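You operate a simulated robot arm through the tools that you are given. There is no shell and no other tool.

Carry out the task below with a simulated two-armed robot. There is one attempt and no reset: what you move stays moved.

JOB
Free the green carton from the crate and fold its flaps shut.
Fine: it is packed and waits for stapling; loosen the red clamp, slide the stop board well back, stand the carton on the glass by the crate. Set down upright: green carton.

It is judged by the outcome, as a careful person would: the job done as asked, and still so three seconds after it is handed in. It fails if anything else is knocked over, pushed out of place, dropped, spilled or broken. Flat cloth is picked up by pressing the open fingertips on it (5 to 10 N) and closing them slowly along it; thin cloth reads only 2 to 8 mm in the jaws.

ROBOT AND FRAMES
Two 7-joint arms with fingered hands on one trunk that stands fixed in place. Base frame: the origin is at the foot of the trunk, x ahead of it, y to its left, z up. Lengths are in m, angles in degrees, forces in N, time in s.
The left shoulder is at [0.06, 0.166, 0.976], the right one opposite. With the tool pointing down near the work surface each hand reaches from about 0.22 to 0.68 m from the base axis, measured 20 degrees to its own side. Payload 5 kg a hand.
The tool frame of a hand sits at the grasp point between the pads (the TCP): z along the fingers, y along the line on which they close. The tips reach 0.032 m beyond it. The gripper opens to 0.16 m. The gripper's body begins 0.089 m behind the TCP. The gripper is a hand of 3 fingers: y runs from the thumb to the fingers, the wrist lies at [0, 0, -0.267] in the tool frame, and closing takes about 1.5 s.
Orientation is told as [roll, pitch, yaw] about the base's x, y, z axes, in that order, counted from this pose: with the fingers straight down and closing along the base's y, the tool's x points along the base's -x, its y along +y and its z along -z.

CONTROLS
- The arms move only by the tool move_arm. It takes "left_rows", "right_rows" or both (then of equal length, played together; a hand with none holds still); each is a list of rows, each an object (a shift or turn left out is 0, a gripper value left out holds the last) with "linear": the shift along the tool's x, y, z in units of 30 mm (1.0 is 30 mm), a list of three; "delta_rot": the turn, a rotation vector about the tool's x, y, z in units of 5 degrees (1.0 is 5 degrees), a list of three. In form: [{"linear": [dx, dy, dz], "delta_rot": [ax, ay, az]}, ...]. A call has 1 to 20 rows; each row shifts and turns the commanded pose from where the row before left it, along the tool's axes as they then stand. "left_gripper" and "right_gripper" are, for a hand that has rows, the opening in per cent of the stroke, from 0 (shut) to 100 (fully open), set as the call begins (left out, the last holds). A call with a number of a shift or a turn outside -1 to 1 is refused whole. A row lasts 0.2 s, in which the tool goes at most 0.05 m and 8.6 degrees; a call with a longer step from one row to the next is refused whole, and so is a gripper value outside its range. Where a pose cannot be reached the arm comes as near as it can. A force on the tool above 40 N (or 10 N above the force at the start of the call, whichever is more), or a blocked arm, ends the call early, and 0.2 s more pass. The fingers move at their own pace (about 0.045 m/s each) and stop on an object; they squeeze with about 34 N. The grip force told is the motor's: it shows also when the fingers shut on nothing. Time passes only in rows, and 0.2 s behind the last, so rows that do not move let the fingers close. The reply holds the time, the measured pose of the TCP, the force on the tool along the base axes, the opening and the grip force, in the units named above and with some noise, with the torque about the TCP (base axes, N m) and any sound that the robot's microphone picked up.
- Cameras (640 x 400 px; columns grow to the right, rows downward): "scene" is now at [0.0651, -0.0299, 1.62]; the picture's right is [-0.21, -0.98, 0.00], its down [-0.51, 0.11, -0.85] and it looks along [0.84, -0.18, -0.52] (base axes); focal length 334 px, centre (320, 200). "left" rides on the left gripper at [-0.065, -0.004, -0.116] in its tool frame; the picture's right is [0.06, -1.00, 0.00], its down [0.87, 0.05, -0.49] and it looks along [0.49, 0.03, 0.87] (tool axes); focal length 261 px, centre (320, 200). "right" rides on the right gripper at [0.065, -0.004, -0.116] in its tool frame; the picture's right is [0.06, 1.00, 0.00], its down [-0.87, 0.05, -0.49] and it looks along [-0.49, 0.03, 0.87] (tool axes); focal length 261 px, centre (320, 200). There is no depth. A picture from a camera that has moved, and an enlarged one, comes with that camera's place and axes in the base frame and with its lens. The place of the scene camera against the robot may be out by one fixed shift of up to 0.025 m in any direction.
- grab_frame(camera): a new picture of that camera. No time passes.
- move_column(by): slides the trunk up (or, below 0, down) by that many m; the arms and the scene camera ride with it, the base frame stays. It gives what a move gives, with no picture.
- set_grasp(shape, hand): the hand has 3 fingers and takes this shape, open, in about a second: jaw (thumb against the fingers, like two jaws); tri (thumb and two fingers); tip (a fingertip pinch); poke (one finger out to press); point (the index stretched); flat (the hand flat); cup (the hand cupped); fist (a fist). The gripper value then closes the fingers along that shape, each until it touches; the sizes above hold for jaw. It gives what a move gives, with no picture.
- pan_tilt(pan, tilt): turns the head with the scene camera to pan (to the left, within 86 degrees either way) and tilt (down, from -29 to 69), counted from straight ahead of the robot. It gives what a move gives.
- zoom(camera, box): a new picture of the part [left, top, right, bottom] of that camera's present view, enlarged. No time passes.
- sign_off(): hands the job in; it is judged then, once.

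Nothing tells you positions but the pictures and the camera data. Unless the task says otherwise, let go and move clear before handing in.

The tools are called after ">>>" as a command line: name --argument value ..., lists and objects as JSON in quotes. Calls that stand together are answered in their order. move_arm: Moves the arms, as the interface text tells. Its arguments: {"type":"object","properties":{"left_rows":{"type":"array"},"left_gripper":{"type":"number"},"right_rows":{"type":"array"},"right_gripper":{"type":"number"}},"required":[]} The other tools are called the same way: move_column (by) slides the trunk up or down; set_grasp (shape, hand) gives the hand a shape; pan_tilt (pan, tilt) turns the head that bears the scene camera; grab_frame (camera) takes a picture; zoom (camera, box) takes an enlarged picture of a part of a camera's view; sign_off () hands the job in.

At the start:

```text
clock: 0.0
left_tool_pos: [0.5061, 0.1644, 1.3323]
left_ee_rot: [0.0, 0.0, 0.0]
left_ft_force: [-0.4, 0.0, 0.8]
left_torque: [-0.02, 0.01, 0.03]
left_width: 0.1598
left_finger_force: 0.0
left_shape: jaw
right_tool_pos: [0.5263, -0.349, 1.3558]
right_ee_rot: [0.0, 0.0, 0.1]
right_ft_force: [-0.5, 0.5, 0.3]
right_torque: [-0.03, -0.01, 0.02]
right_width: 0.1598
right_finger_force: 0.0
right_shape: jaw
trunk travel left (down, up): [-0.525, 0.065]
head pan, tilt: [-12.1, 31.3]
```

scene: 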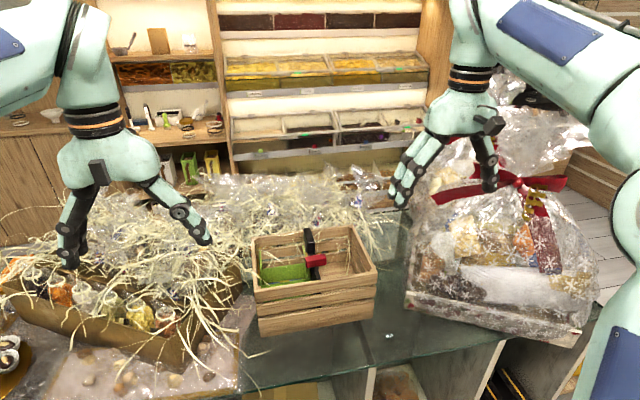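
right: 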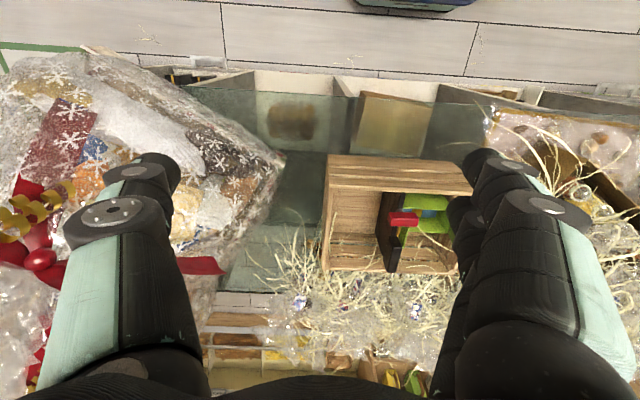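
left: 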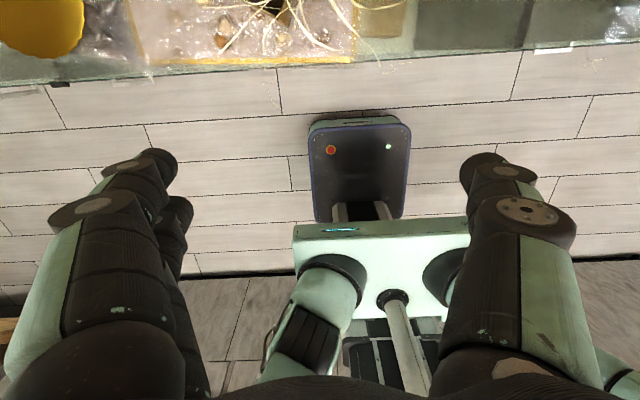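

I see a wooden crate on the glass counter with a green carton on its left side, a dark stop board and a red clamp. I'll look closer before moving anything.

>>> zoom --camera "scene" --box '[230, 200, 400, 350]'

>>> zoom --camera "right" --box '[300, 130, 500, 290]'

>>> grab_frame --camera "scene"

```text
2.67 times, centred on (315, 275) of scene
camera zoom: at [0.0651, -0.0299, 1.62], right [-0.21, -0.98, 0.0], down [-0.51, 0.11, -0.85], along [0.84, -0.18, -0.52], focal length 891 px, centre (333, 0)
```

zoom: 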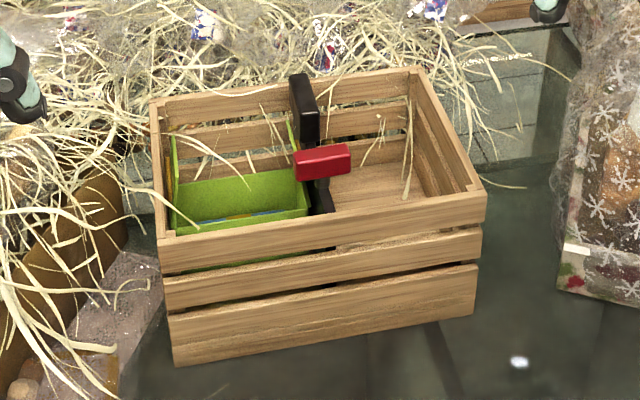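

```text
2.50 times, centred on (400, 210) of right
camera zoom: at [0.4596, -0.353, 1.4706], right [-0.06, 1.0, 0.0], down [0.87, 0.05, 0.49], along [0.49, 0.03, -0.87], focal length 652 px, centre (120, 175)
```

zoom: 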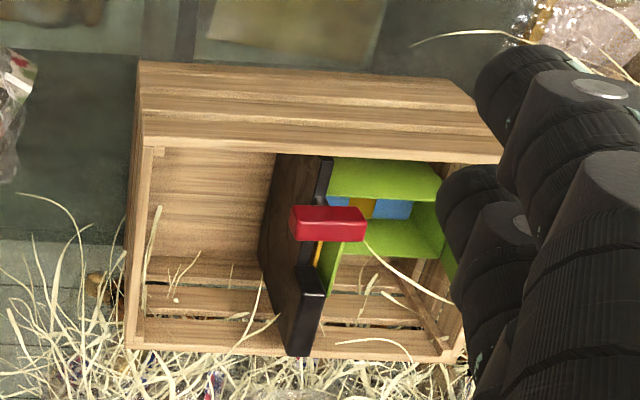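

```text
taken
camera scene: at [0.0651, -0.0299, 1.62], right [-0.21, -0.98, 0.0], down [-0.51, 0.11, -0.85], along [0.84, -0.18, -0.52], focal length 334 px, centre (320, 200)
```

scene: 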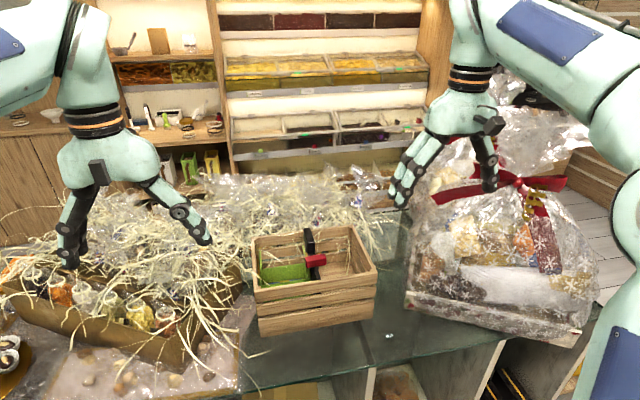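

The crate sits roughly at x 0.7–0.95, y −0.33–0.0, with the carton in its left (+y) half. I'll move the right hand over it in free air to triangulate with the hand camera.

>>> move_arm --right_rows '[{"linear": [0, 1, 0]}, {"linear": [0, 1, 0]}, {"linear": [0, 1, 0]}, {"linear": [0, 1, 0]}, {"linear": [0, 1, 0]}]'

>>> grab_frame --camera "right"

>>> grab_frame --camera "scene"

```text
clock: 1.2
left_tool_pos: [0.5061, 0.1658, 1.3319]
left_ee_rot: [-0.1, 0.0, -0.1]
left_ft_force: [-0.9, -0.1, -0.3]
left_torque: [-0.03, -0.01, -0.02]
left_width: 0.1599
left_finger_force: 0.1
left_shape: jaw
right_tool_pos: [0.5258, -0.1972, 1.3547]
right_ee_rot: [0.0, -0.1, -0.2]
right_ft_force: [-0.1, 0.4, -0.1]
right_torque: [-0.03, 0.01, 0.02]
right_width: 0.1598
right_finger_force: 0.0
right_shape: jaw
trunk travel left (down, up): [-0.525, 0.065]
head pan, tilt: [-12.1, 31.3]
```

```text
taken
camera right: at [0.4597, -0.2012, 1.4706], right [-0.06, 1.0, 0.0], down [0.87, 0.05, 0.49], along [0.49, 0.03, -0.87], focal length 261 px, centre (320, 200)
```

right: 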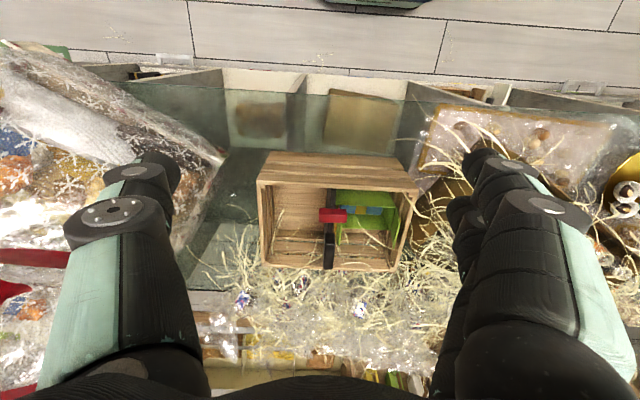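

```text
taken
camera scene: at [0.0652, -0.0288, 1.62], right [-0.21, -0.98, 0.0], down [-0.51, 0.11, -0.85], along [0.84, -0.18, -0.52], focal length 334 px, centre (320, 200)
```

scene: 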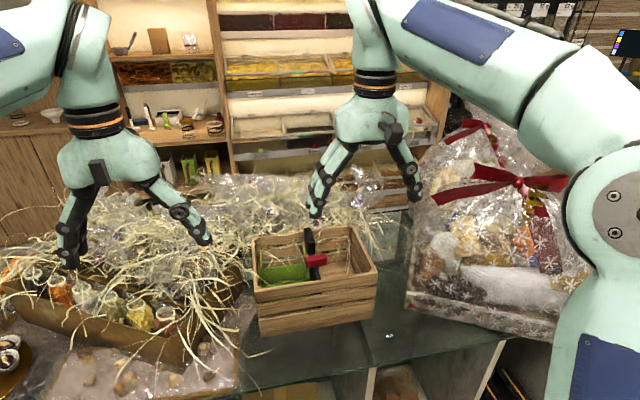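

>>> zoom --camera "right" --box '[240, 130, 440, 290]'

```text
2.50 times, centred on (340, 210) of right
camera zoom: at [0.4597, -0.2012, 1.4706], right [-0.06, 1.0, 0.0], down [0.87, 0.05, 0.49], along [0.49, 0.03, -0.87], focal length 652 px, centre (270, 175)
```

zoom: 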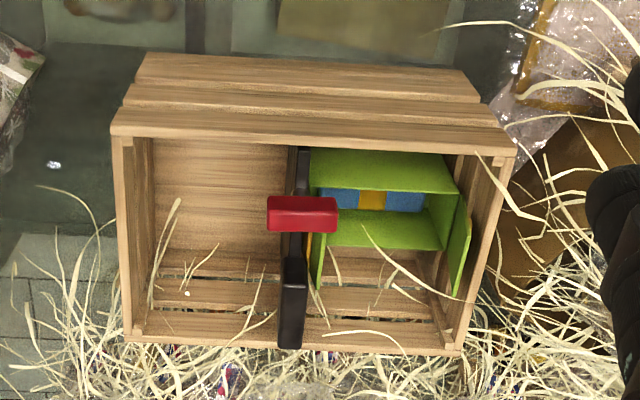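

Crate estimate: near face x≈0.69, far rim x≈0.93, y from −0.32 to +0.01, rim z≈0.98–1.0, glass z≈0.83. I'll advance the right hand above it to check reach and get a closer view.

>>> move_arm --right_rows '[{"linear": [-1, 0, 0]}, {"linear": [-1, 0, 0]}, {"linear": [-1, 0, 0]}, {"linear": [-1, 0, 0]}, {"linear": [-1, 0, 0]}]'

>>> grab_frame --camera "right"

>>> grab_frame --camera "scene"

```text
clock: 2.4
left_tool_pos: [0.5049, 0.1637, 1.3332]
left_ee_rot: [-0.1, 0.0, 0.0]
left_ft_force: [0.4, 0.3, 1.2]
left_torque: [0.03, -0.03, -0.05]
left_width: 0.16
left_finger_force: 0.1
left_shape: jaw
right_tool_pos: [0.6507, -0.2022, 1.342]
right_ee_rot: [0.0, 0.0, 0.0]
right_ft_force: [0.3, 0.0, 0.1]
right_torque: [0.02, -0.05, 0.01]
right_width: 0.1601
right_finger_force: 0.1
right_shape: jaw
right hand out of reach, approached as far as the arm can: row 4, 5
trunk travel left (down, up): [-0.525, 0.065]
head pan, tilt: [-12.1, 31.3]
```

```text
taken
camera right: at [0.5843, -0.2049, 1.458], right [-0.06, 1.0, 0.0], down [0.87, 0.05, 0.49], along [0.49, 0.03, -0.87], focal length 261 px, centre (320, 200)
```

right: 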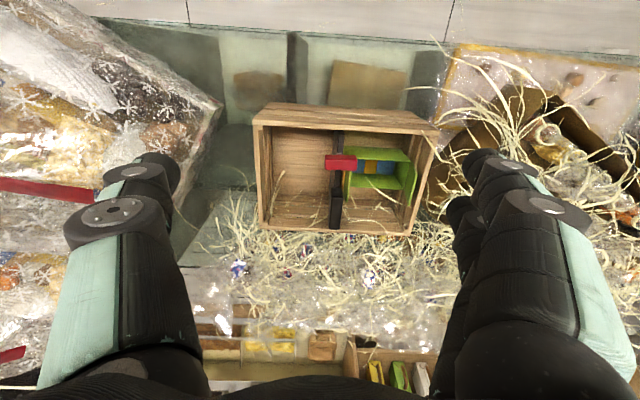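

```text
taken
camera scene: at [0.0643, -0.0302, 1.6201], right [-0.21, -0.98, 0.0], down [-0.51, 0.11, -0.85], along [0.84, -0.18, -0.52], focal length 334 px, centre (320, 200)
```

scene: 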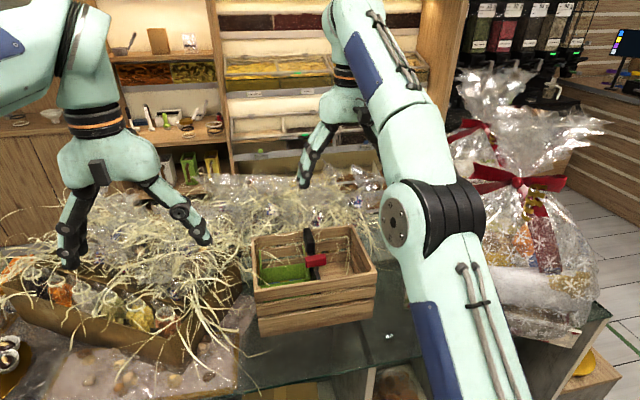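

The right arm tops out at x≈0.65 at this height; lowering the hand should extend the reach. I'll go down and then forward, staying above the rim.

>>> move_arm --right_rows '[{"linear": [0, 0, 1]}, {"linear": [0, 0, 1]}, {"linear": [0, 0, 1]}, {"linear": [0, 0, 1]}, {"linear": [0, 0, 1]}, {"linear": [-1, 0, 0]}, {"linear": [-1, 0, 0]}, {"linear": [-1, 0, 0]}]'

>>> grab_frame --camera "right"

>>> grab_frame --camera "scene"

```text
clock: 4.2
left_tool_pos: [0.5086, 0.1655, 1.3305]
left_ee_rot: [0.0, 0.0, 0.1]
left_ft_force: [0.0, -0.5, -0.8]
left_torque: [-0.03, 0.07, -0.04]
left_width: 0.1601
left_finger_force: 0.0
left_shape: jaw
right_tool_pos: [0.7458, -0.2023, 1.1902]
right_ee_rot: [0.0, 0.1, 0.1]
right_ft_force: [0.3, 0.1, 0.4]
right_torque: [0.04, 0.07, -0.04]
right_width: 0.1596
right_finger_force: 0.0
right_shape: jaw
trunk travel left (down, up): [-0.525, 0.065]
head pan, tilt: [-12.1, 31.3]
```

```text
taken
camera right: at [0.6793, -0.2052, 1.3065], right [-0.06, 1.0, 0.0], down [0.87, 0.06, 0.49], along [0.49, 0.03, -0.87], focal length 261 px, centre (320, 200)
```

right: 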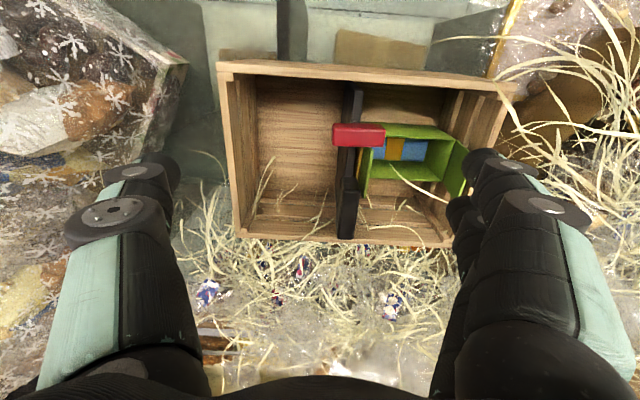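

```text
taken
camera scene: at [0.0687, -0.029, 1.62], right [-0.21, -0.98, 0.0], down [-0.51, 0.11, -0.85], along [0.83, -0.18, -0.52], focal length 334 px, centre (320, 200)
```

scene: 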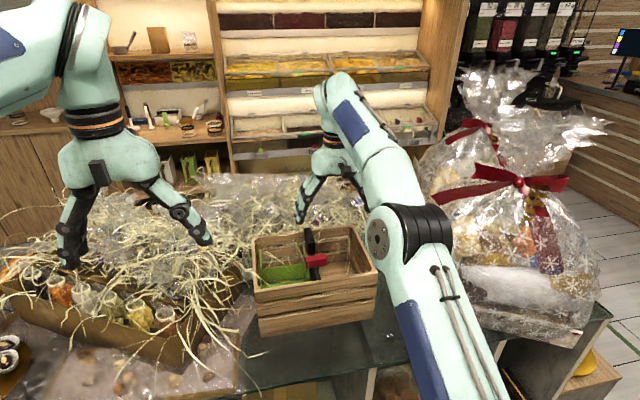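

>>> zoom --camera "right" --box '[200, 50, 520, 250]'

>>> zoom --camera "right" --box '[310, 80, 470, 250]'

>>> zoom --camera "scene" --box '[240, 210, 400, 310]'

```text
2.00 times, centred on (360, 150) of right
camera zoom: at [0.6793, -0.2052, 1.3065], right [-0.06, 1.0, 0.0], down [0.87, 0.06, 0.49], along [0.49, 0.03, -0.87], focal length 521 px, centre (240, 300)
```

zoom: 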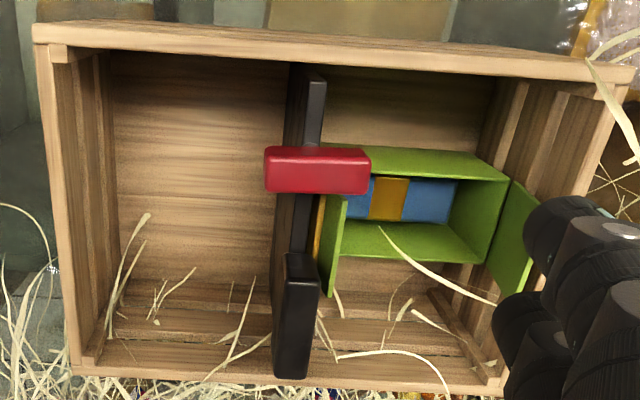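

```text
2.35 times, centred on (390, 165) of right
camera zoom: at [0.6793, -0.2052, 1.3065], right [-0.06, 1.0, 0.0], down [0.87, 0.06, 0.49], along [0.49, 0.03, -0.87], focal length 613 px, centre (155, 282)
```

zoom: 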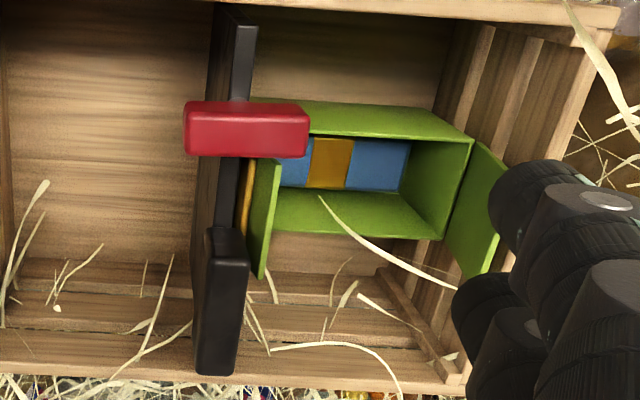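

```text
4.00 times, centred on (320, 260) of scene
camera zoom: at [0.0687, -0.029, 1.62], right [-0.21, -0.98, 0.0], down [-0.51, 0.11, -0.85], along [0.83, -0.18, -0.52], focal length 1337 px, centre (320, -40)
```

zoom: 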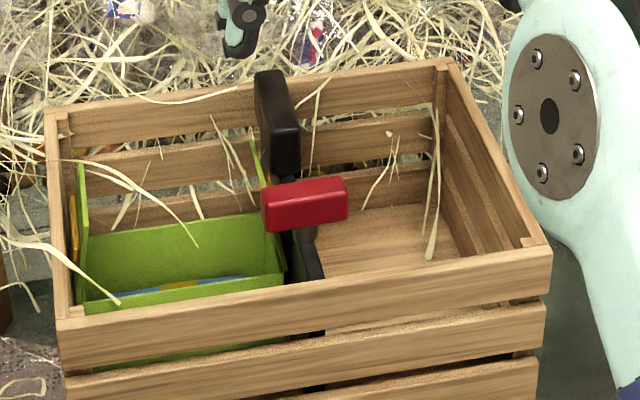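

Crate: near face x≈0.696, far ≈0.92, y −0.315 to +0.011, rim z≈1.0; red T-handle centred near (0.76, −0.155, 1.0) on the dark board. I'll zoom closer on the clamp and carton details.

>>> zoom --camera "scene" --box '[285, 222, 345, 262]'

>>> zoom --camera "scene" --box '[245, 225, 325, 290]'

>>> zoom --camera "right" --box '[310, 75, 410, 145]'

>>> zoom --camera "right" --box '[340, 110, 480, 210]'

```text
10.00 times, centred on (315, 242) of scene
camera zoom: at [0.0687, -0.029, 1.62], right [-0.21, -0.98, 0.0], down [-0.51, 0.11, -0.85], along [0.83, -0.18, -0.52], focal length 3342 px, centre (370, -220)
```

zoom: 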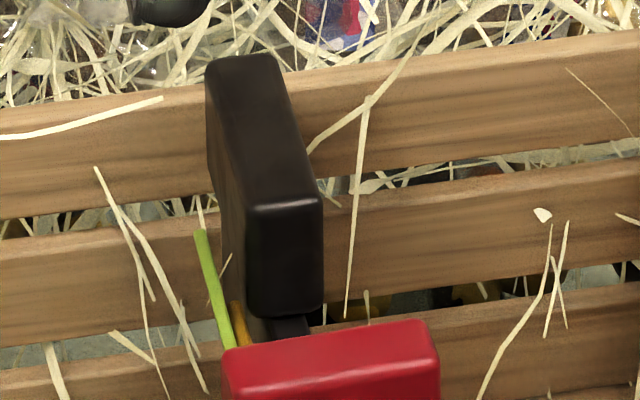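

```text
6.15 times, centred on (285, 258) of scene
camera zoom: at [0.0687, -0.029, 1.62], right [-0.21, -0.98, 0.0], down [-0.51, 0.11, -0.85], along [0.83, -0.18, -0.52], focal length 2057 px, centre (535, -154)
```

zoom: 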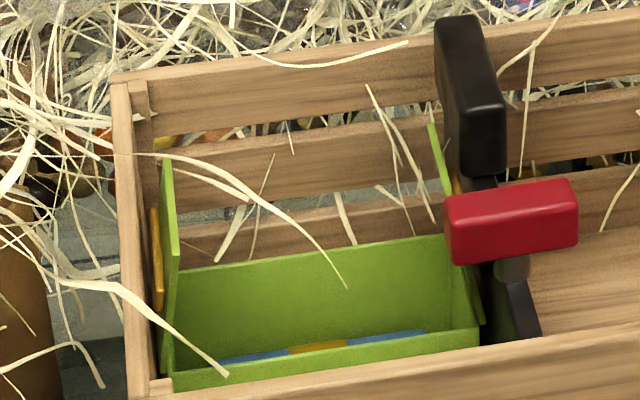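

```text
5.71 times, centred on (360, 110) of right
camera zoom: at [0.6793, -0.2052, 1.3065], right [-0.06, 1.0, 0.0], down [0.87, 0.06, 0.49], along [0.49, 0.03, -0.87], focal length 1489 px, centre (91, 714)
```

zoom: 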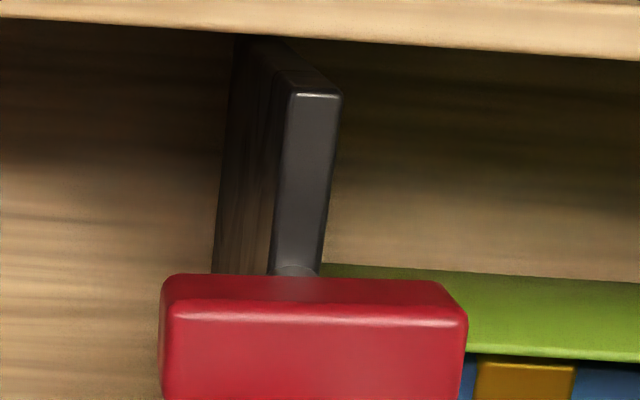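

```text
4.00 times, centred on (410, 160) of right
camera zoom: at [0.6793, -0.2052, 1.3065], right [-0.06, 1.0, 0.0], down [0.87, 0.06, 0.49], along [0.49, 0.03, -0.87], focal length 1043 px, centre (-40, 360)
```

zoom: 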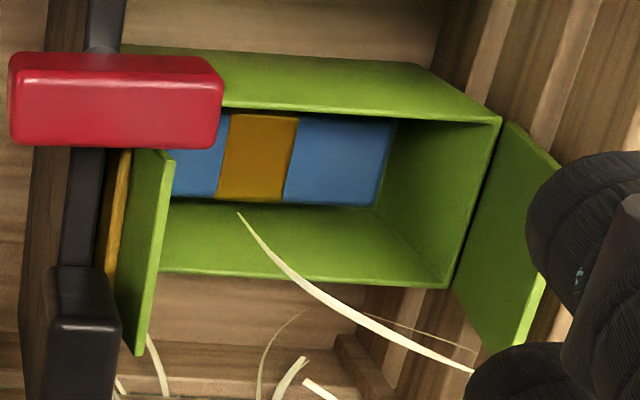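

The clamp is a red T-handle on a vertical stem atop the board; the carton (about 0.07 × 0.12 m, long along y) has two upright flaps at its ±y ends. I'll yaw the right hand 90° in free air so it can grip the T-handle across its narrow side and view from the −y side.

>>> move_arm --right_rows '[{"delta_rot": [0, 0, -1]}, {"delta_rot": [0, 0, -1]}, {"delta_rot": [0, 0, -1]}, {"delta_rot": [0, 0, -1]}, {"delta_rot": [0, 0, -1]}, {"delta_rot": [0, 0, -1]}, {"delta_rot": [0, 0, -1]}, {"delta_rot": [0, 0, -1]}, {"delta_rot": [0, 0, -1]}, {"delta_rot": [0, 0, -1]}, {"delta_rot": [0, 0, -1]}, {"delta_rot": [0, 0, -1]}, {"delta_rot": [0, 0, -1]}, {"delta_rot": [0, 0, -1]}, {"delta_rot": [0, 0, -1]}, {"delta_rot": [0, 0, -1]}, {"delta_rot": [0, 0, -1]}, {"delta_rot": [0, 0, -1]}]'

>>> grab_frame --camera "right"

>>> grab_frame --camera "scene"

```text
clock: 8.0
left_tool_pos: [0.5062, 0.1654, 1.332]
left_ee_rot: [0.0, 0.0, -0.1]
left_ft_force: [-0.2, -0.8, -0.3]
left_torque: [0.0, 0.01, 0.0]
left_width: 0.1601
left_finger_force: 0.0
left_shape: jaw
right_tool_pos: [0.7104, -0.2293, 1.204]
right_ee_rot: [0.1, -0.3, 54.8]
right_ft_force: [0.1, -0.8, -0.4]
right_torque: [0.01, 0.01, -0.02]
right_width: 0.1598
right_finger_force: 0.1
right_shape: jaw
right hand out of reach, approached as far as the arm can: row 11, 12, 14, 15, 16, 17, 18
trunk travel left (down, up): [-0.525, 0.065]
head pan, tilt: [-12.1, 31.3]
```

```text
taken
camera right: at [0.6758, -0.284, 1.3192], right [-0.85, 0.52, 0.0], down [0.46, 0.74, 0.49], along [0.26, 0.42, -0.87], focal length 261 px, centre (320, 200)
```

right: 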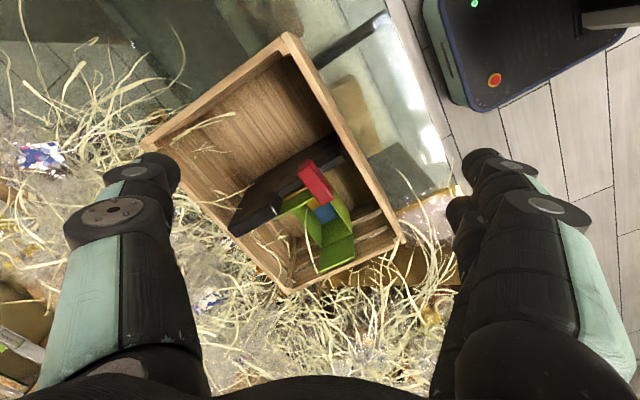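

```text
taken
camera scene: at [0.0653, -0.0298, 1.62], right [-0.21, -0.98, 0.0], down [-0.51, 0.11, -0.85], along [0.84, -0.18, -0.52], focal length 334 px, centre (320, 200)
```

scene: 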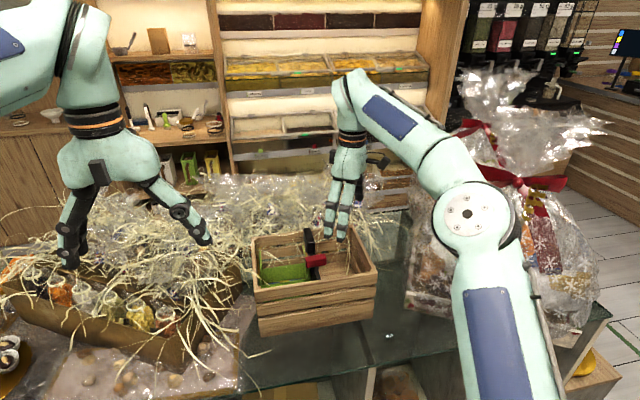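

Yaw +90 is out of this arm's range (stopped at 55°). I'll turn the other way and see how far negative yaw goes.

>>> move_arm --right_rows '[{"delta_rot": [0, 0, 1]}, {"delta_rot": [0, 0, 1]}, {"delta_rot": [0, 0, 1]}, {"delta_rot": [0, 0, 1]}, {"delta_rot": [0, 0, 1]}, {"delta_rot": [0, 0, 1]}, {"delta_rot": [0, 0, 1]}, {"delta_rot": [0, 0, 1]}, {"delta_rot": [0, 0, 1]}, {"delta_rot": [0, 0, 1]}, {"delta_rot": [0, 0, 1]}, {"delta_rot": [0, 0, 1]}, {"delta_rot": [0, 0, 1]}, {"delta_rot": [0, 0, 1]}, {"delta_rot": [0, 0, 1]}, {"delta_rot": [0, 0, 1]}, {"delta_rot": [0, 0, 1]}, {"delta_rot": [0, 0, 1]}, {"delta_rot": [0, 0, 1]}, {"delta_rot": [0, 0, 1]}]'

>>> move_arm --right_rows '[{"delta_rot": [0, 0, 1]}, {"delta_rot": [0, 0, 1]}, {"delta_rot": [0, 0, 1]}, {"delta_rot": [0, 0, 1]}, {"delta_rot": [0, 0, 1]}, {"delta_rot": [0, 0, 1]}, {"delta_rot": [0, 0, 1]}, {"delta_rot": [0, 0, 1]}, {"delta_rot": [0, 0, 1]}]'

>>> grab_frame --camera "right"

>>> grab_frame --camera "scene"

```text
clock: 12.2
left_tool_pos: [0.5062, 0.165, 1.3323]
left_ee_rot: [0.0, 0.1, 0.0]
left_ft_force: [-0.3, 0.0, -0.9]
left_torque: [0.01, 0.01, 0.01]
left_width: 0.1598
left_finger_force: 0.1
left_shape: jaw
right_tool_pos: [0.7107, -0.229, 1.2039]
right_ee_rot: [0.0, 0.2, -45.3]
right_ft_force: [-0.3, 0.4, -0.2]
right_torque: [0.01, 0.0, 0.02]
right_width: 0.16
right_finger_force: 0.1
right_shape: jaw
trunk travel left (down, up): [-0.525, 0.065]
head pan, tilt: [-12.1, 31.3]
```

```text
clock: 14.2
left_tool_pos: [0.504, 0.1645, 1.3325]
left_ee_rot: [0.0, 0.0, 0.0]
left_ft_force: [-0.1, 0.1, 0.0]
left_torque: [0.01, -0.02, -0.01]
left_width: 0.16
left_finger_force: 0.1
left_shape: jaw
right_tool_pos: [0.7107, -0.2284, 1.2035]
right_ee_rot: [0.0, 0.1, -90.2]
right_ft_force: [0.1, 0.4, -0.1]
right_torque: [0.01, 0.0, 0.01]
right_width: 0.1598
right_finger_force: 0.0
right_shape: jaw
trunk travel left (down, up): [-0.525, 0.065]
head pan, tilt: [-12.1, 31.3]
```

```text
taken
camera right: at [0.7062, -0.1632, 1.3201], right [1.0, 0.06, 0.0], down [0.05, -0.87, 0.49], along [0.03, -0.49, -0.87], focal length 261 px, centre (320, 200)
```

right: 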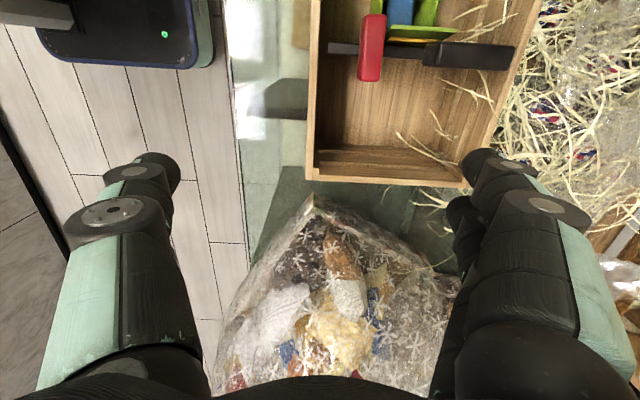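

```text
taken
camera scene: at [0.0652, -0.0298, 1.62], right [-0.21, -0.98, 0.0], down [-0.51, 0.11, -0.85], along [0.84, -0.18, -0.52], focal length 334 px, centre (320, 200)
```

scene: 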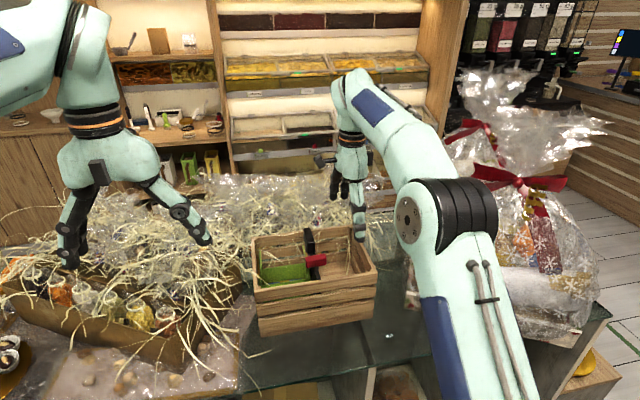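

Yaw −90 works (thumb toward the robot, camera on the +y side). Moving above the red handle at about (0.761, −0.155) to refine.

>>> move_arm --right_rows '[{"linear": [0.81, 0.56, 0.5]}, {"linear": [0.81, 0.56, 0.5]}, {"linear": [0.82, 0.56, 0.5]}, {"linear": [0, 0, 0.7]}]'

>>> grab_frame --camera "right"

>>> grab_frame --camera "scene"

```text
clock: 15.2
left_tool_pos: [0.5057, 0.1641, 1.3338]
left_ee_rot: [-0.1, -0.1, -0.1]
left_ft_force: [-1.0, -0.1, -0.3]
left_torque: [0.04, -0.02, -0.03]
left_width: 0.1599
left_finger_force: 0.1
left_shape: jaw
right_tool_pos: [0.7577, -0.151, 1.1379]
right_ee_rot: [0.1, 0.2, -90.2]
right_ft_force: [0.4, 0.6, 0.4]
right_torque: [0.01, -0.01, 0.04]
right_width: 0.1599
right_finger_force: 0.1
right_shape: jaw
right hand out of reach, approached as far as the arm can: row 3
trunk travel left (down, up): [-0.525, 0.065]
head pan, tilt: [-12.1, 31.3]
```

```text
taken
camera right: at [0.753, -0.0858, 1.2533], right [1.0, 0.06, 0.0], down [0.05, -0.87, 0.49], along [0.03, -0.49, -0.87], focal length 261 px, centre (320, 200)
```

right: 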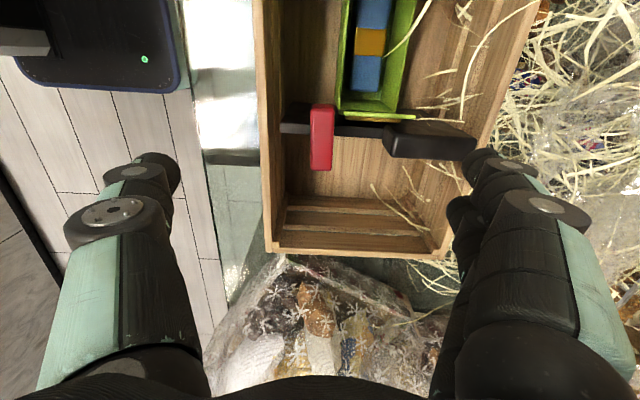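

```text
taken
camera scene: at [0.0635, -0.0309, 1.6201], right [-0.21, -0.98, 0.0], down [-0.51, 0.11, -0.85], along [0.84, -0.18, -0.52], focal length 334 px, centre (320, 200)
```

scene: 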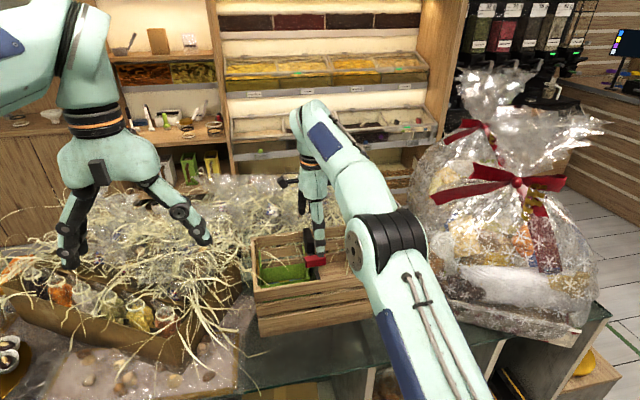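

>>> zoom --camera "right" --box '[260, 80, 400, 180]'

>>> zoom --camera "right" --box '[300, 0, 460, 130]'

>>> zoom --camera "scene" --box '[270, 190, 370, 280]'

```text
4.00 times, centred on (330, 130) of right
camera zoom: at [0.753, -0.0858, 1.2533], right [1.0, 0.06, 0.0], down [0.05, -0.87, 0.49], along [0.03, -0.49, -0.87], focal length 1043 px, centre (280, 480)
```

zoom: 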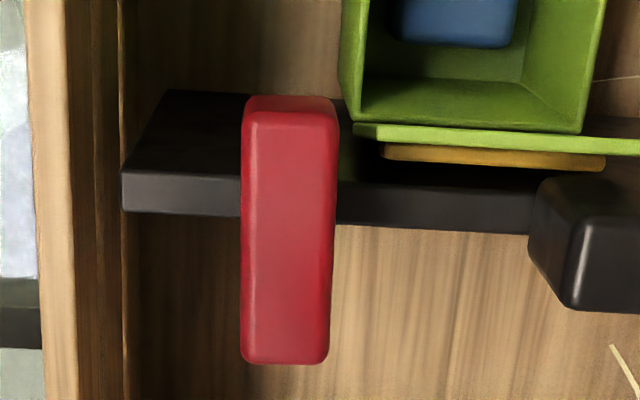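

```text
3.08 times, centred on (380, 65) of right
camera zoom: at [0.753, -0.0858, 1.2533], right [1.0, 0.06, 0.0], down [0.05, -0.87, 0.49], along [0.03, -0.49, -0.87], focal length 802 px, centre (135, 615)
```

zoom: 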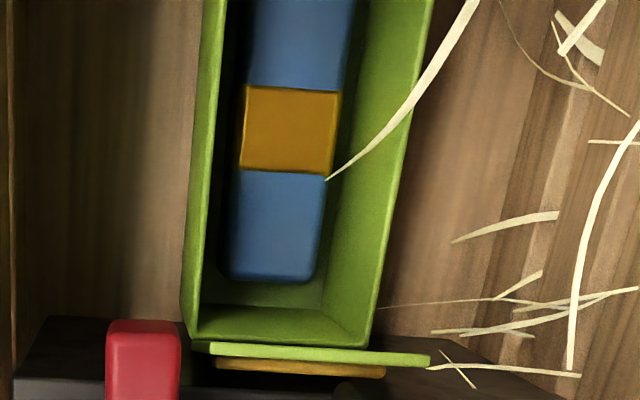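

```text
4.44 times, centred on (320, 235) of scene
camera zoom: at [0.0635, -0.0309, 1.6201], right [-0.21, -0.98, 0.0], down [-0.51, 0.11, -0.85], along [0.84, -0.18, -0.52], focal length 1485 px, centre (320, 44)
```

zoom: 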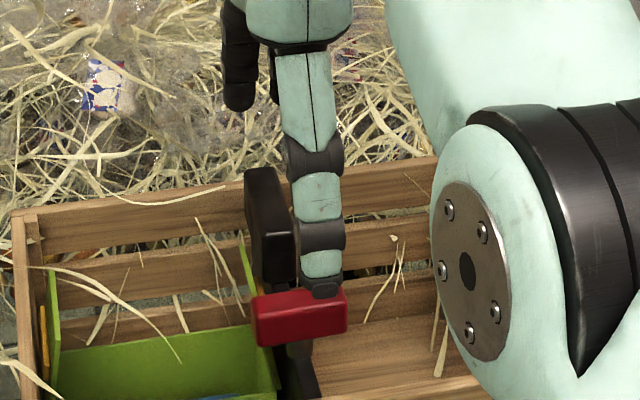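

Handle centre is about (0.758, −0.157), top z≈1.01; the black grip of the board starts at x≈0.81. I'll narrow the jaws to ~50 mm first so the fingers clear that grip, and adjust position.

>>> move_arm --right_rows '[{"linear": [-0.2, 0.02, 0]}, {}, {}, {}, {}, {}, {}]' --right_gripper 31

>>> grab_frame --camera "right"

>>> zoom --camera "right" --box '[240, 80, 400, 220]'

```text
clock: 16.8
left_tool_pos: [0.5071, 0.165, 1.3318]
left_ee_rot: [0.1, 0.0, 0.0]
left_ft_force: [0.1, -1.2, -0.3]
left_torque: [-0.02, -0.04, -0.01]
left_width: 0.1598
left_finger_force: 0.0
left_shape: jaw
right_tool_pos: [0.7588, -0.1559, 1.1361]
right_ee_rot: [0.0, 0.3, -90.1]
right_ft_force: [-0.3, 0.4, -0.8]
right_torque: [-0.02, -0.03, 0.04]
right_width: 0.0501
right_finger_force: 0.0
right_shape: jaw
trunk travel left (down, up): [-0.525, 0.065]
head pan, tilt: [-12.1, 31.3]
```

```text
taken
camera right: at [0.7548, -0.0905, 1.2524], right [1.0, 0.06, 0.0], down [0.05, -0.87, 0.49], along [0.03, -0.49, -0.87], focal length 261 px, centre (320, 200)
```

right: 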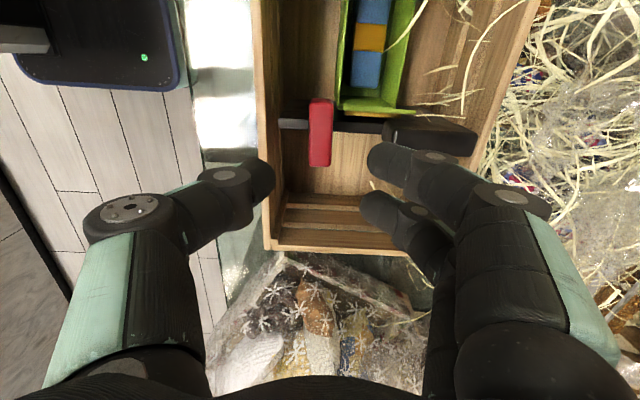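

```text
2.86 times, centred on (320, 150) of right
camera zoom: at [0.7548, -0.0905, 1.2524], right [1.0, 0.06, 0.0], down [0.05, -0.87, 0.49], along [0.03, -0.49, -0.87], focal length 745 px, centre (320, 343)
```

zoom: 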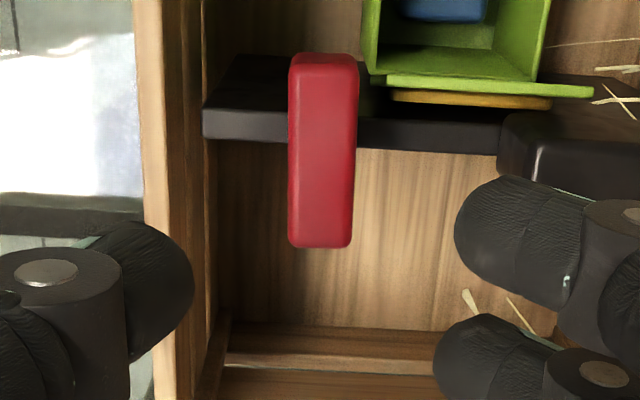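

Fingers are chunky, so I'll narrow to ~37 mm and descend to just above the handle, then check.

>>> move_arm --right_rows '[{"linear": [0, 0, 0]}, {}, {"linear": [-0.05, 0.03, 0.5]}, {"linear": [0, 0, 0.5]}, {"linear": [0, 0, 0.5]}, {"linear": [0, 0, 0.5]}, {"linear": [0, 0, 0.4]}]' --right_gripper 24

>>> grab_frame --camera "right"

>>> zoom --camera "scene" --box '[270, 190, 370, 280]'

```text
clock: 18.4
left_tool_pos: [0.506, 0.1644, 1.3315]
left_ee_rot: [0.1, -0.1, 0.1]
left_ft_force: [0.0, -0.4, 0.1]
left_torque: [0.01, 0.02, 0.01]
left_width: 0.1596
left_finger_force: 0.1
left_shape: jaw
right_tool_pos: [0.7601, -0.1569, 1.0641]
right_ee_rot: [-0.1, 0.3, -90.1]
right_ft_force: [-0.6, -0.3, -0.4]
right_torque: [-0.03, -0.02, 0.01]
right_width: 0.0389
right_finger_force: 0.0
right_shape: jaw
trunk travel left (down, up): [-0.525, 0.065]
head pan, tilt: [-12.1, 31.3]
```

```text
taken
camera right: at [0.7563, -0.0915, 1.1802], right [1.0, 0.06, 0.0], down [0.05, -0.87, 0.49], along [0.03, -0.49, -0.87], focal length 261 px, centre (320, 200)
```

right: 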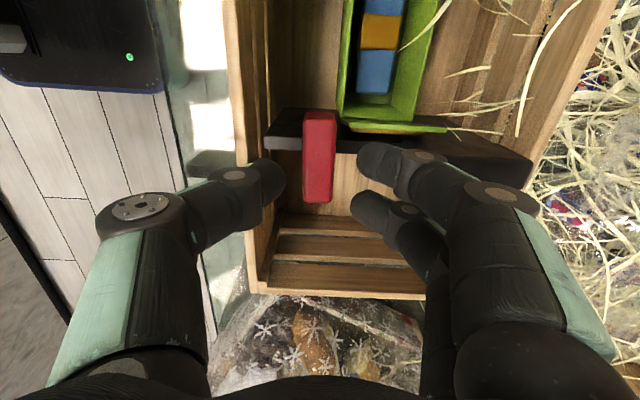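

```text
4.44 times, centred on (320, 235) of scene
camera zoom: at [0.0654, -0.0299, 1.62], right [-0.21, -0.98, 0.0], down [-0.51, 0.11, -0.85], along [0.84, -0.18, -0.52], focal length 1485 px, centre (320, 44)
```

zoom: 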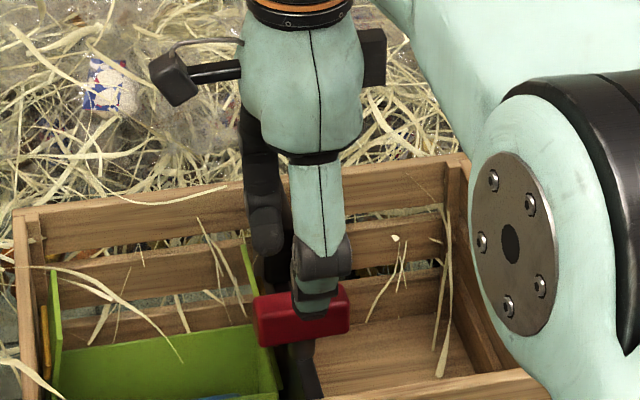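

>>> zoom --camera "right" --box '[250, 90, 390, 220]'

```text
3.08 times, centred on (320, 155) of right
camera zoom: at [0.7563, -0.0915, 1.1802], right [1.0, 0.06, 0.0], down [0.05, -0.87, 0.49], along [0.03, -0.49, -0.87], focal length 802 px, centre (320, 338)
```

zoom: 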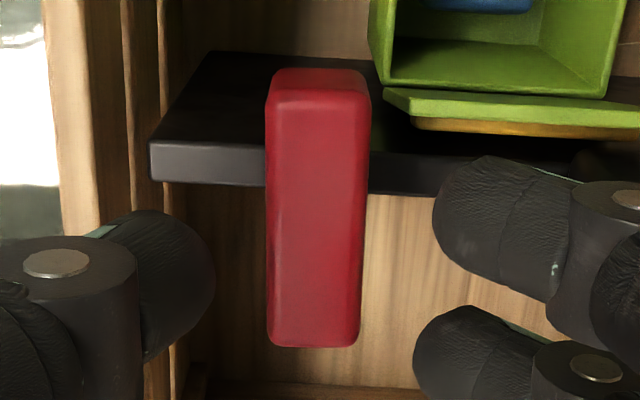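

Board top z≈0.97, handle top ≈1.01, centred under the hand. I'll narrow a bit more and descend so the fingertips straddle the handle without reaching the board.

>>> move_arm --right_rows '[{}, {}, {"linear": [-0.03, 0, 0.3]}, {"linear": [0, 0, 0.3]}, {"linear": [0, 0, 0.3]}, {"linear": [0, 0, 0.3]}]' --right_gripper 20

>>> zoom --camera "right" --box '[230, 90, 410, 230]'

>>> zoom --camera "scene" --box '[270, 190, 370, 280]'

```text
clock: 19.8
left_tool_pos: [0.5064, 0.1641, 1.3309]
left_ee_rot: [0.0, 0.1, 0.0]
left_ft_force: [0.8, 0.0, 0.4]
left_torque: [-0.01, 0.0, -0.04]
left_width: 0.1597
left_finger_force: 0.0
left_shape: jaw
right_tool_pos: [0.7609, -0.1575, 1.0289]
right_ee_rot: [-0.2, 0.3, -90.2]
right_ft_force: [0.3, 0.3, 0.2]
right_torque: [-0.01, -0.02, -0.01]
right_width: 0.0322
right_finger_force: 0.0
right_shape: jaw
trunk travel left (down, up): [-0.525, 0.065]
head pan, tilt: [-12.1, 31.3]
```

```text
2.86 times, centred on (320, 160) of right
camera zoom: at [0.7562, -0.0919, 1.1447], right [1.0, 0.06, 0.0], down [0.05, -0.87, 0.49], along [0.03, -0.49, -0.87], focal length 745 px, centre (320, 314)
```

zoom: 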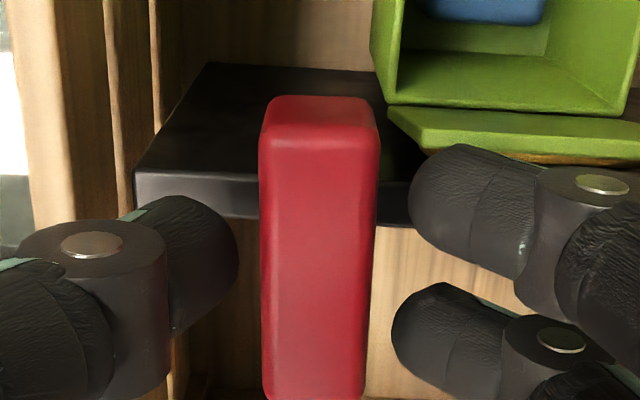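

```text
4.44 times, centred on (320, 235) of scene
camera zoom: at [0.0653, -0.0298, 1.62], right [-0.21, -0.98, 0.0], down [-0.51, 0.11, -0.85], along [0.84, -0.18, -0.52], focal length 1485 px, centre (320, 44)
```

zoom: 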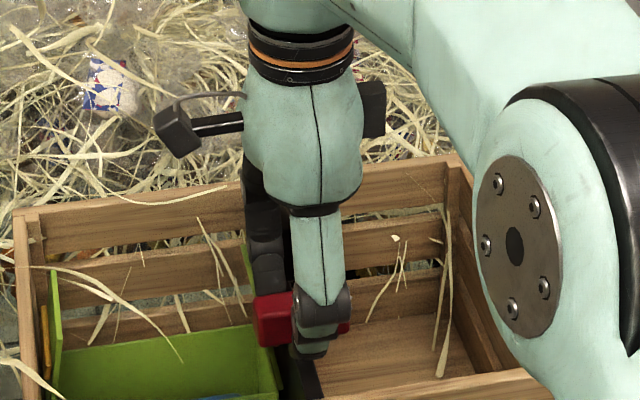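

Fingers flank the handle with no contact. A few mm lower, then close on it.

>>> move_arm --right_rows '[{"linear": [0, 0, 0.25]}, {}, {}, {}]' --right_gripper 20

>>> move_arm --right_rows '[{}, {}, {}, {}]' --right_gripper 0

>>> zoom --camera "right" --box '[230, 90, 410, 230]'

>>> zoom --camera "scene" --box '[270, 190, 370, 280]'

```text
clock: 20.8
left_tool_pos: [0.5055, 0.1646, 1.3311]
left_ee_rot: [0.0, -0.1, 0.0]
left_ft_force: [0.7, 0.1, -0.1]
left_torque: [-0.02, 0.03, -0.01]
left_width: 0.1598
left_finger_force: 0.2
left_shape: jaw
right_tool_pos: [0.7601, -0.1579, 1.0222]
right_ee_rot: [0.0, 0.3, -90.2]
right_ft_force: [0.5, -0.6, 0.5]
right_torque: [-0.04, 0.01, -0.01]
right_width: 0.0322
right_finger_force: 0.1
right_shape: jaw
trunk travel left (down, up): [-0.525, 0.065]
head pan, tilt: [-12.1, 31.3]
```

```text
clock: 21.8
left_tool_pos: [0.5059, 0.1639, 1.3321]
left_ee_rot: [0.0, 0.0, -0.1]
left_ft_force: [-0.2, 0.6, 1.1]
left_torque: [-0.01, 0.0, 0.0]
left_width: 0.1598
left_finger_force: 0.0
left_shape: jaw
right_tool_pos: [0.7602, -0.1575, 1.0216]
right_ee_rot: [-0.1, 0.3, -90.2]
right_ft_force: [0.8, 0.0, 0.9]
right_torque: [-0.01, -0.04, 0.02]
right_width: 0.0166
right_finger_force: 34.1
right_shape: jaw
trunk travel left (down, up): [-0.525, 0.065]
head pan, tilt: [-12.1, 31.3]
```

```text
2.86 times, centred on (320, 160) of right
camera zoom: at [0.7562, -0.0919, 1.1371], right [1.0, 0.06, 0.0], down [0.05, -0.87, 0.49], along [0.03, -0.49, -0.87], focal length 745 px, centre (320, 314)
```

zoom: 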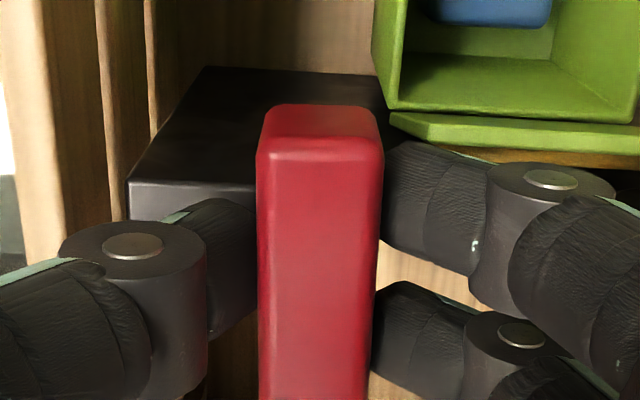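

```text
4.44 times, centred on (320, 235) of scene
camera zoom: at [0.0654, -0.0298, 1.62], right [-0.21, -0.98, 0.0], down [-0.51, 0.11, -0.85], along [0.84, -0.18, -0.52], focal length 1485 px, centre (320, 44)
```

zoom: 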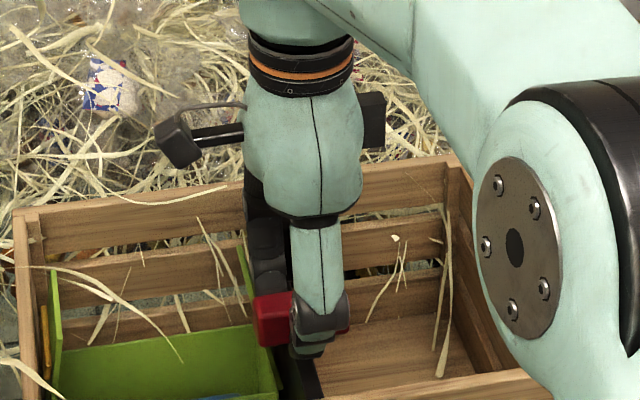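

The handle is gripped (17 mm, 34 N). I'll start turning counter-clockwise (loosening) in small steps and watch torque and sound.

>>> move_arm --right_rows '[{"delta_rot": [0, 0, -0.6]}, {"delta_rot": [0, 0, -0.6]}, {"delta_rot": [0, 0, -0.6]}, {"delta_rot": [0, 0, -0.6]}]'

>>> zoom --camera "right" --box '[230, 90, 410, 230]'

>>> zoom --camera "scene" --box '[270, 190, 370, 280]'

```text
clock: 22.8
left_tool_pos: [0.5065, 0.1667, 1.3338]
left_ee_rot: [0.0, 0.1, 0.0]
left_ft_force: [-0.4, 0.1, -0.1]
left_torque: [0.03, -0.01, 0.01]
left_width: 0.1599
left_finger_force: 0.0
left_shape: jaw
right_tool_pos: [0.7611, -0.1574, 1.0217]
right_ee_rot: [-0.1, 0.4, -78.1]
right_ft_force: [0.6, 1.2, 0.2]
right_torque: [0.04, -0.05, -0.03]
right_width: 0.0164
right_finger_force: 33.9
right_shape: jaw
trunk travel left (down, up): [-0.525, 0.065]
head pan, tilt: [-12.1, 31.3]
```

```text
2.86 times, centred on (320, 160) of right
camera zoom: at [0.7427, -0.0942, 1.1371], right [0.96, 0.27, 0.0], down [0.23, -0.84, 0.49], along [0.13, -0.47, -0.87], focal length 745 px, centre (320, 314)
```

zoom: 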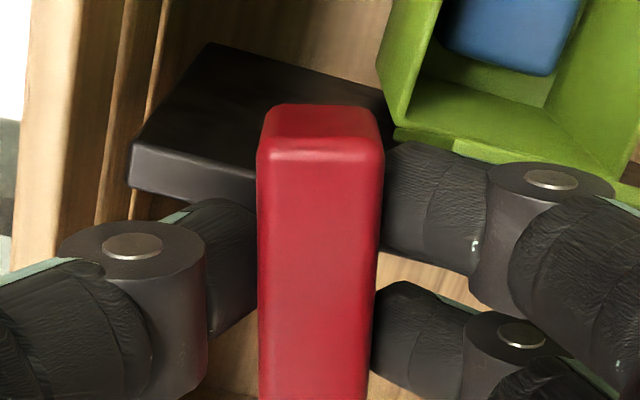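

```text
4.44 times, centred on (320, 235) of scene
camera zoom: at [0.0654, -0.0298, 1.62], right [-0.21, -0.98, 0.0], down [-0.51, 0.11, -0.85], along [0.84, -0.18, -0.52], focal length 1485 px, centre (320, 44)
```

zoom: 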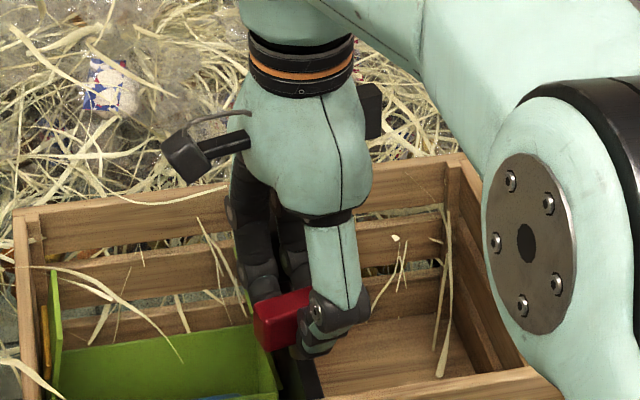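

The handle turns freely counter-clockwise with almost no torque and the board stays put. I'll continue turning in stages.

>>> move_arm --right_rows '[{"delta_rot": [0, 0, -0.7]}, {"delta_rot": [0, 0, -0.7]}, {"delta_rot": [0, 0, -0.7]}, {"delta_rot": [0, 0, -0.7]}, {"delta_rot": [0, 0, -0.7]}, {"delta_rot": [0, 0, -0.7]}, {"delta_rot": [0, 0, -0.7]}, {"delta_rot": [0, 0, -0.7]}, {"delta_rot": [0, 0, -0.7]}]'

>>> grab_frame --camera "right"

>>> zoom --camera "scene" --box '[270, 190, 370, 280]'

```text
clock: 24.8
left_tool_pos: [0.5063, 0.1648, 1.3323]
left_ee_rot: [0.0, 0.0, 0.0]
left_ft_force: [-0.1, 0.0, 0.1]
left_torque: [-0.01, 0.02, 0.04]
left_width: 0.1599
left_finger_force: 0.0
left_shape: jaw
right_tool_pos: [0.7601, -0.1572, 1.0205]
right_ee_rot: [0.1, 0.2, -46.6]
right_ft_force: [0.9, 0.4, 0.0]
right_torque: [0.04, 0.0, -0.01]
right_width: 0.0163
right_finger_force: 33.9
right_shape: jaw
trunk travel left (down, up): [-0.525, 0.065]
head pan, tilt: [-12.1, 31.3]
```

```text
taken
camera right: at [0.7123, -0.1126, 1.137], right [0.68, 0.73, 0.0], down [0.64, -0.6, 0.49], along [0.36, -0.33, -0.87], focal length 261 px, centre (320, 200)
```

right: 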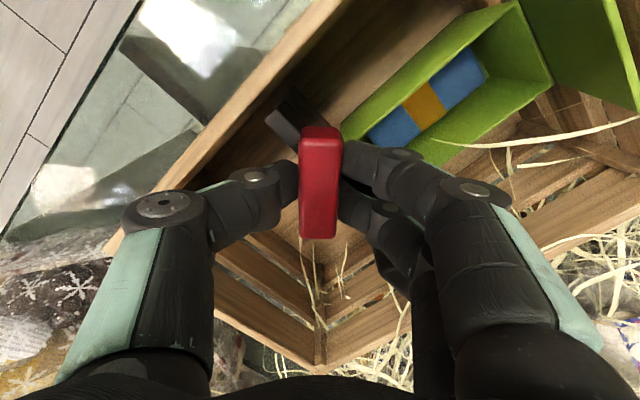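

```text
4.44 times, centred on (320, 235) of scene
camera zoom: at [0.0654, -0.0297, 1.62], right [-0.21, -0.98, 0.0], down [-0.51, 0.11, -0.85], along [0.84, -0.18, -0.52], focal length 1485 px, centre (320, 44)
```

zoom: 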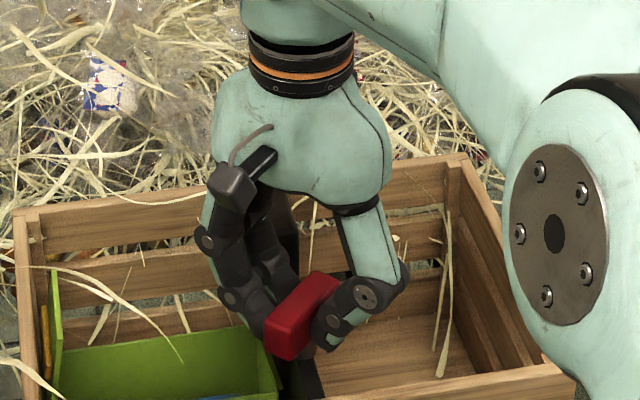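

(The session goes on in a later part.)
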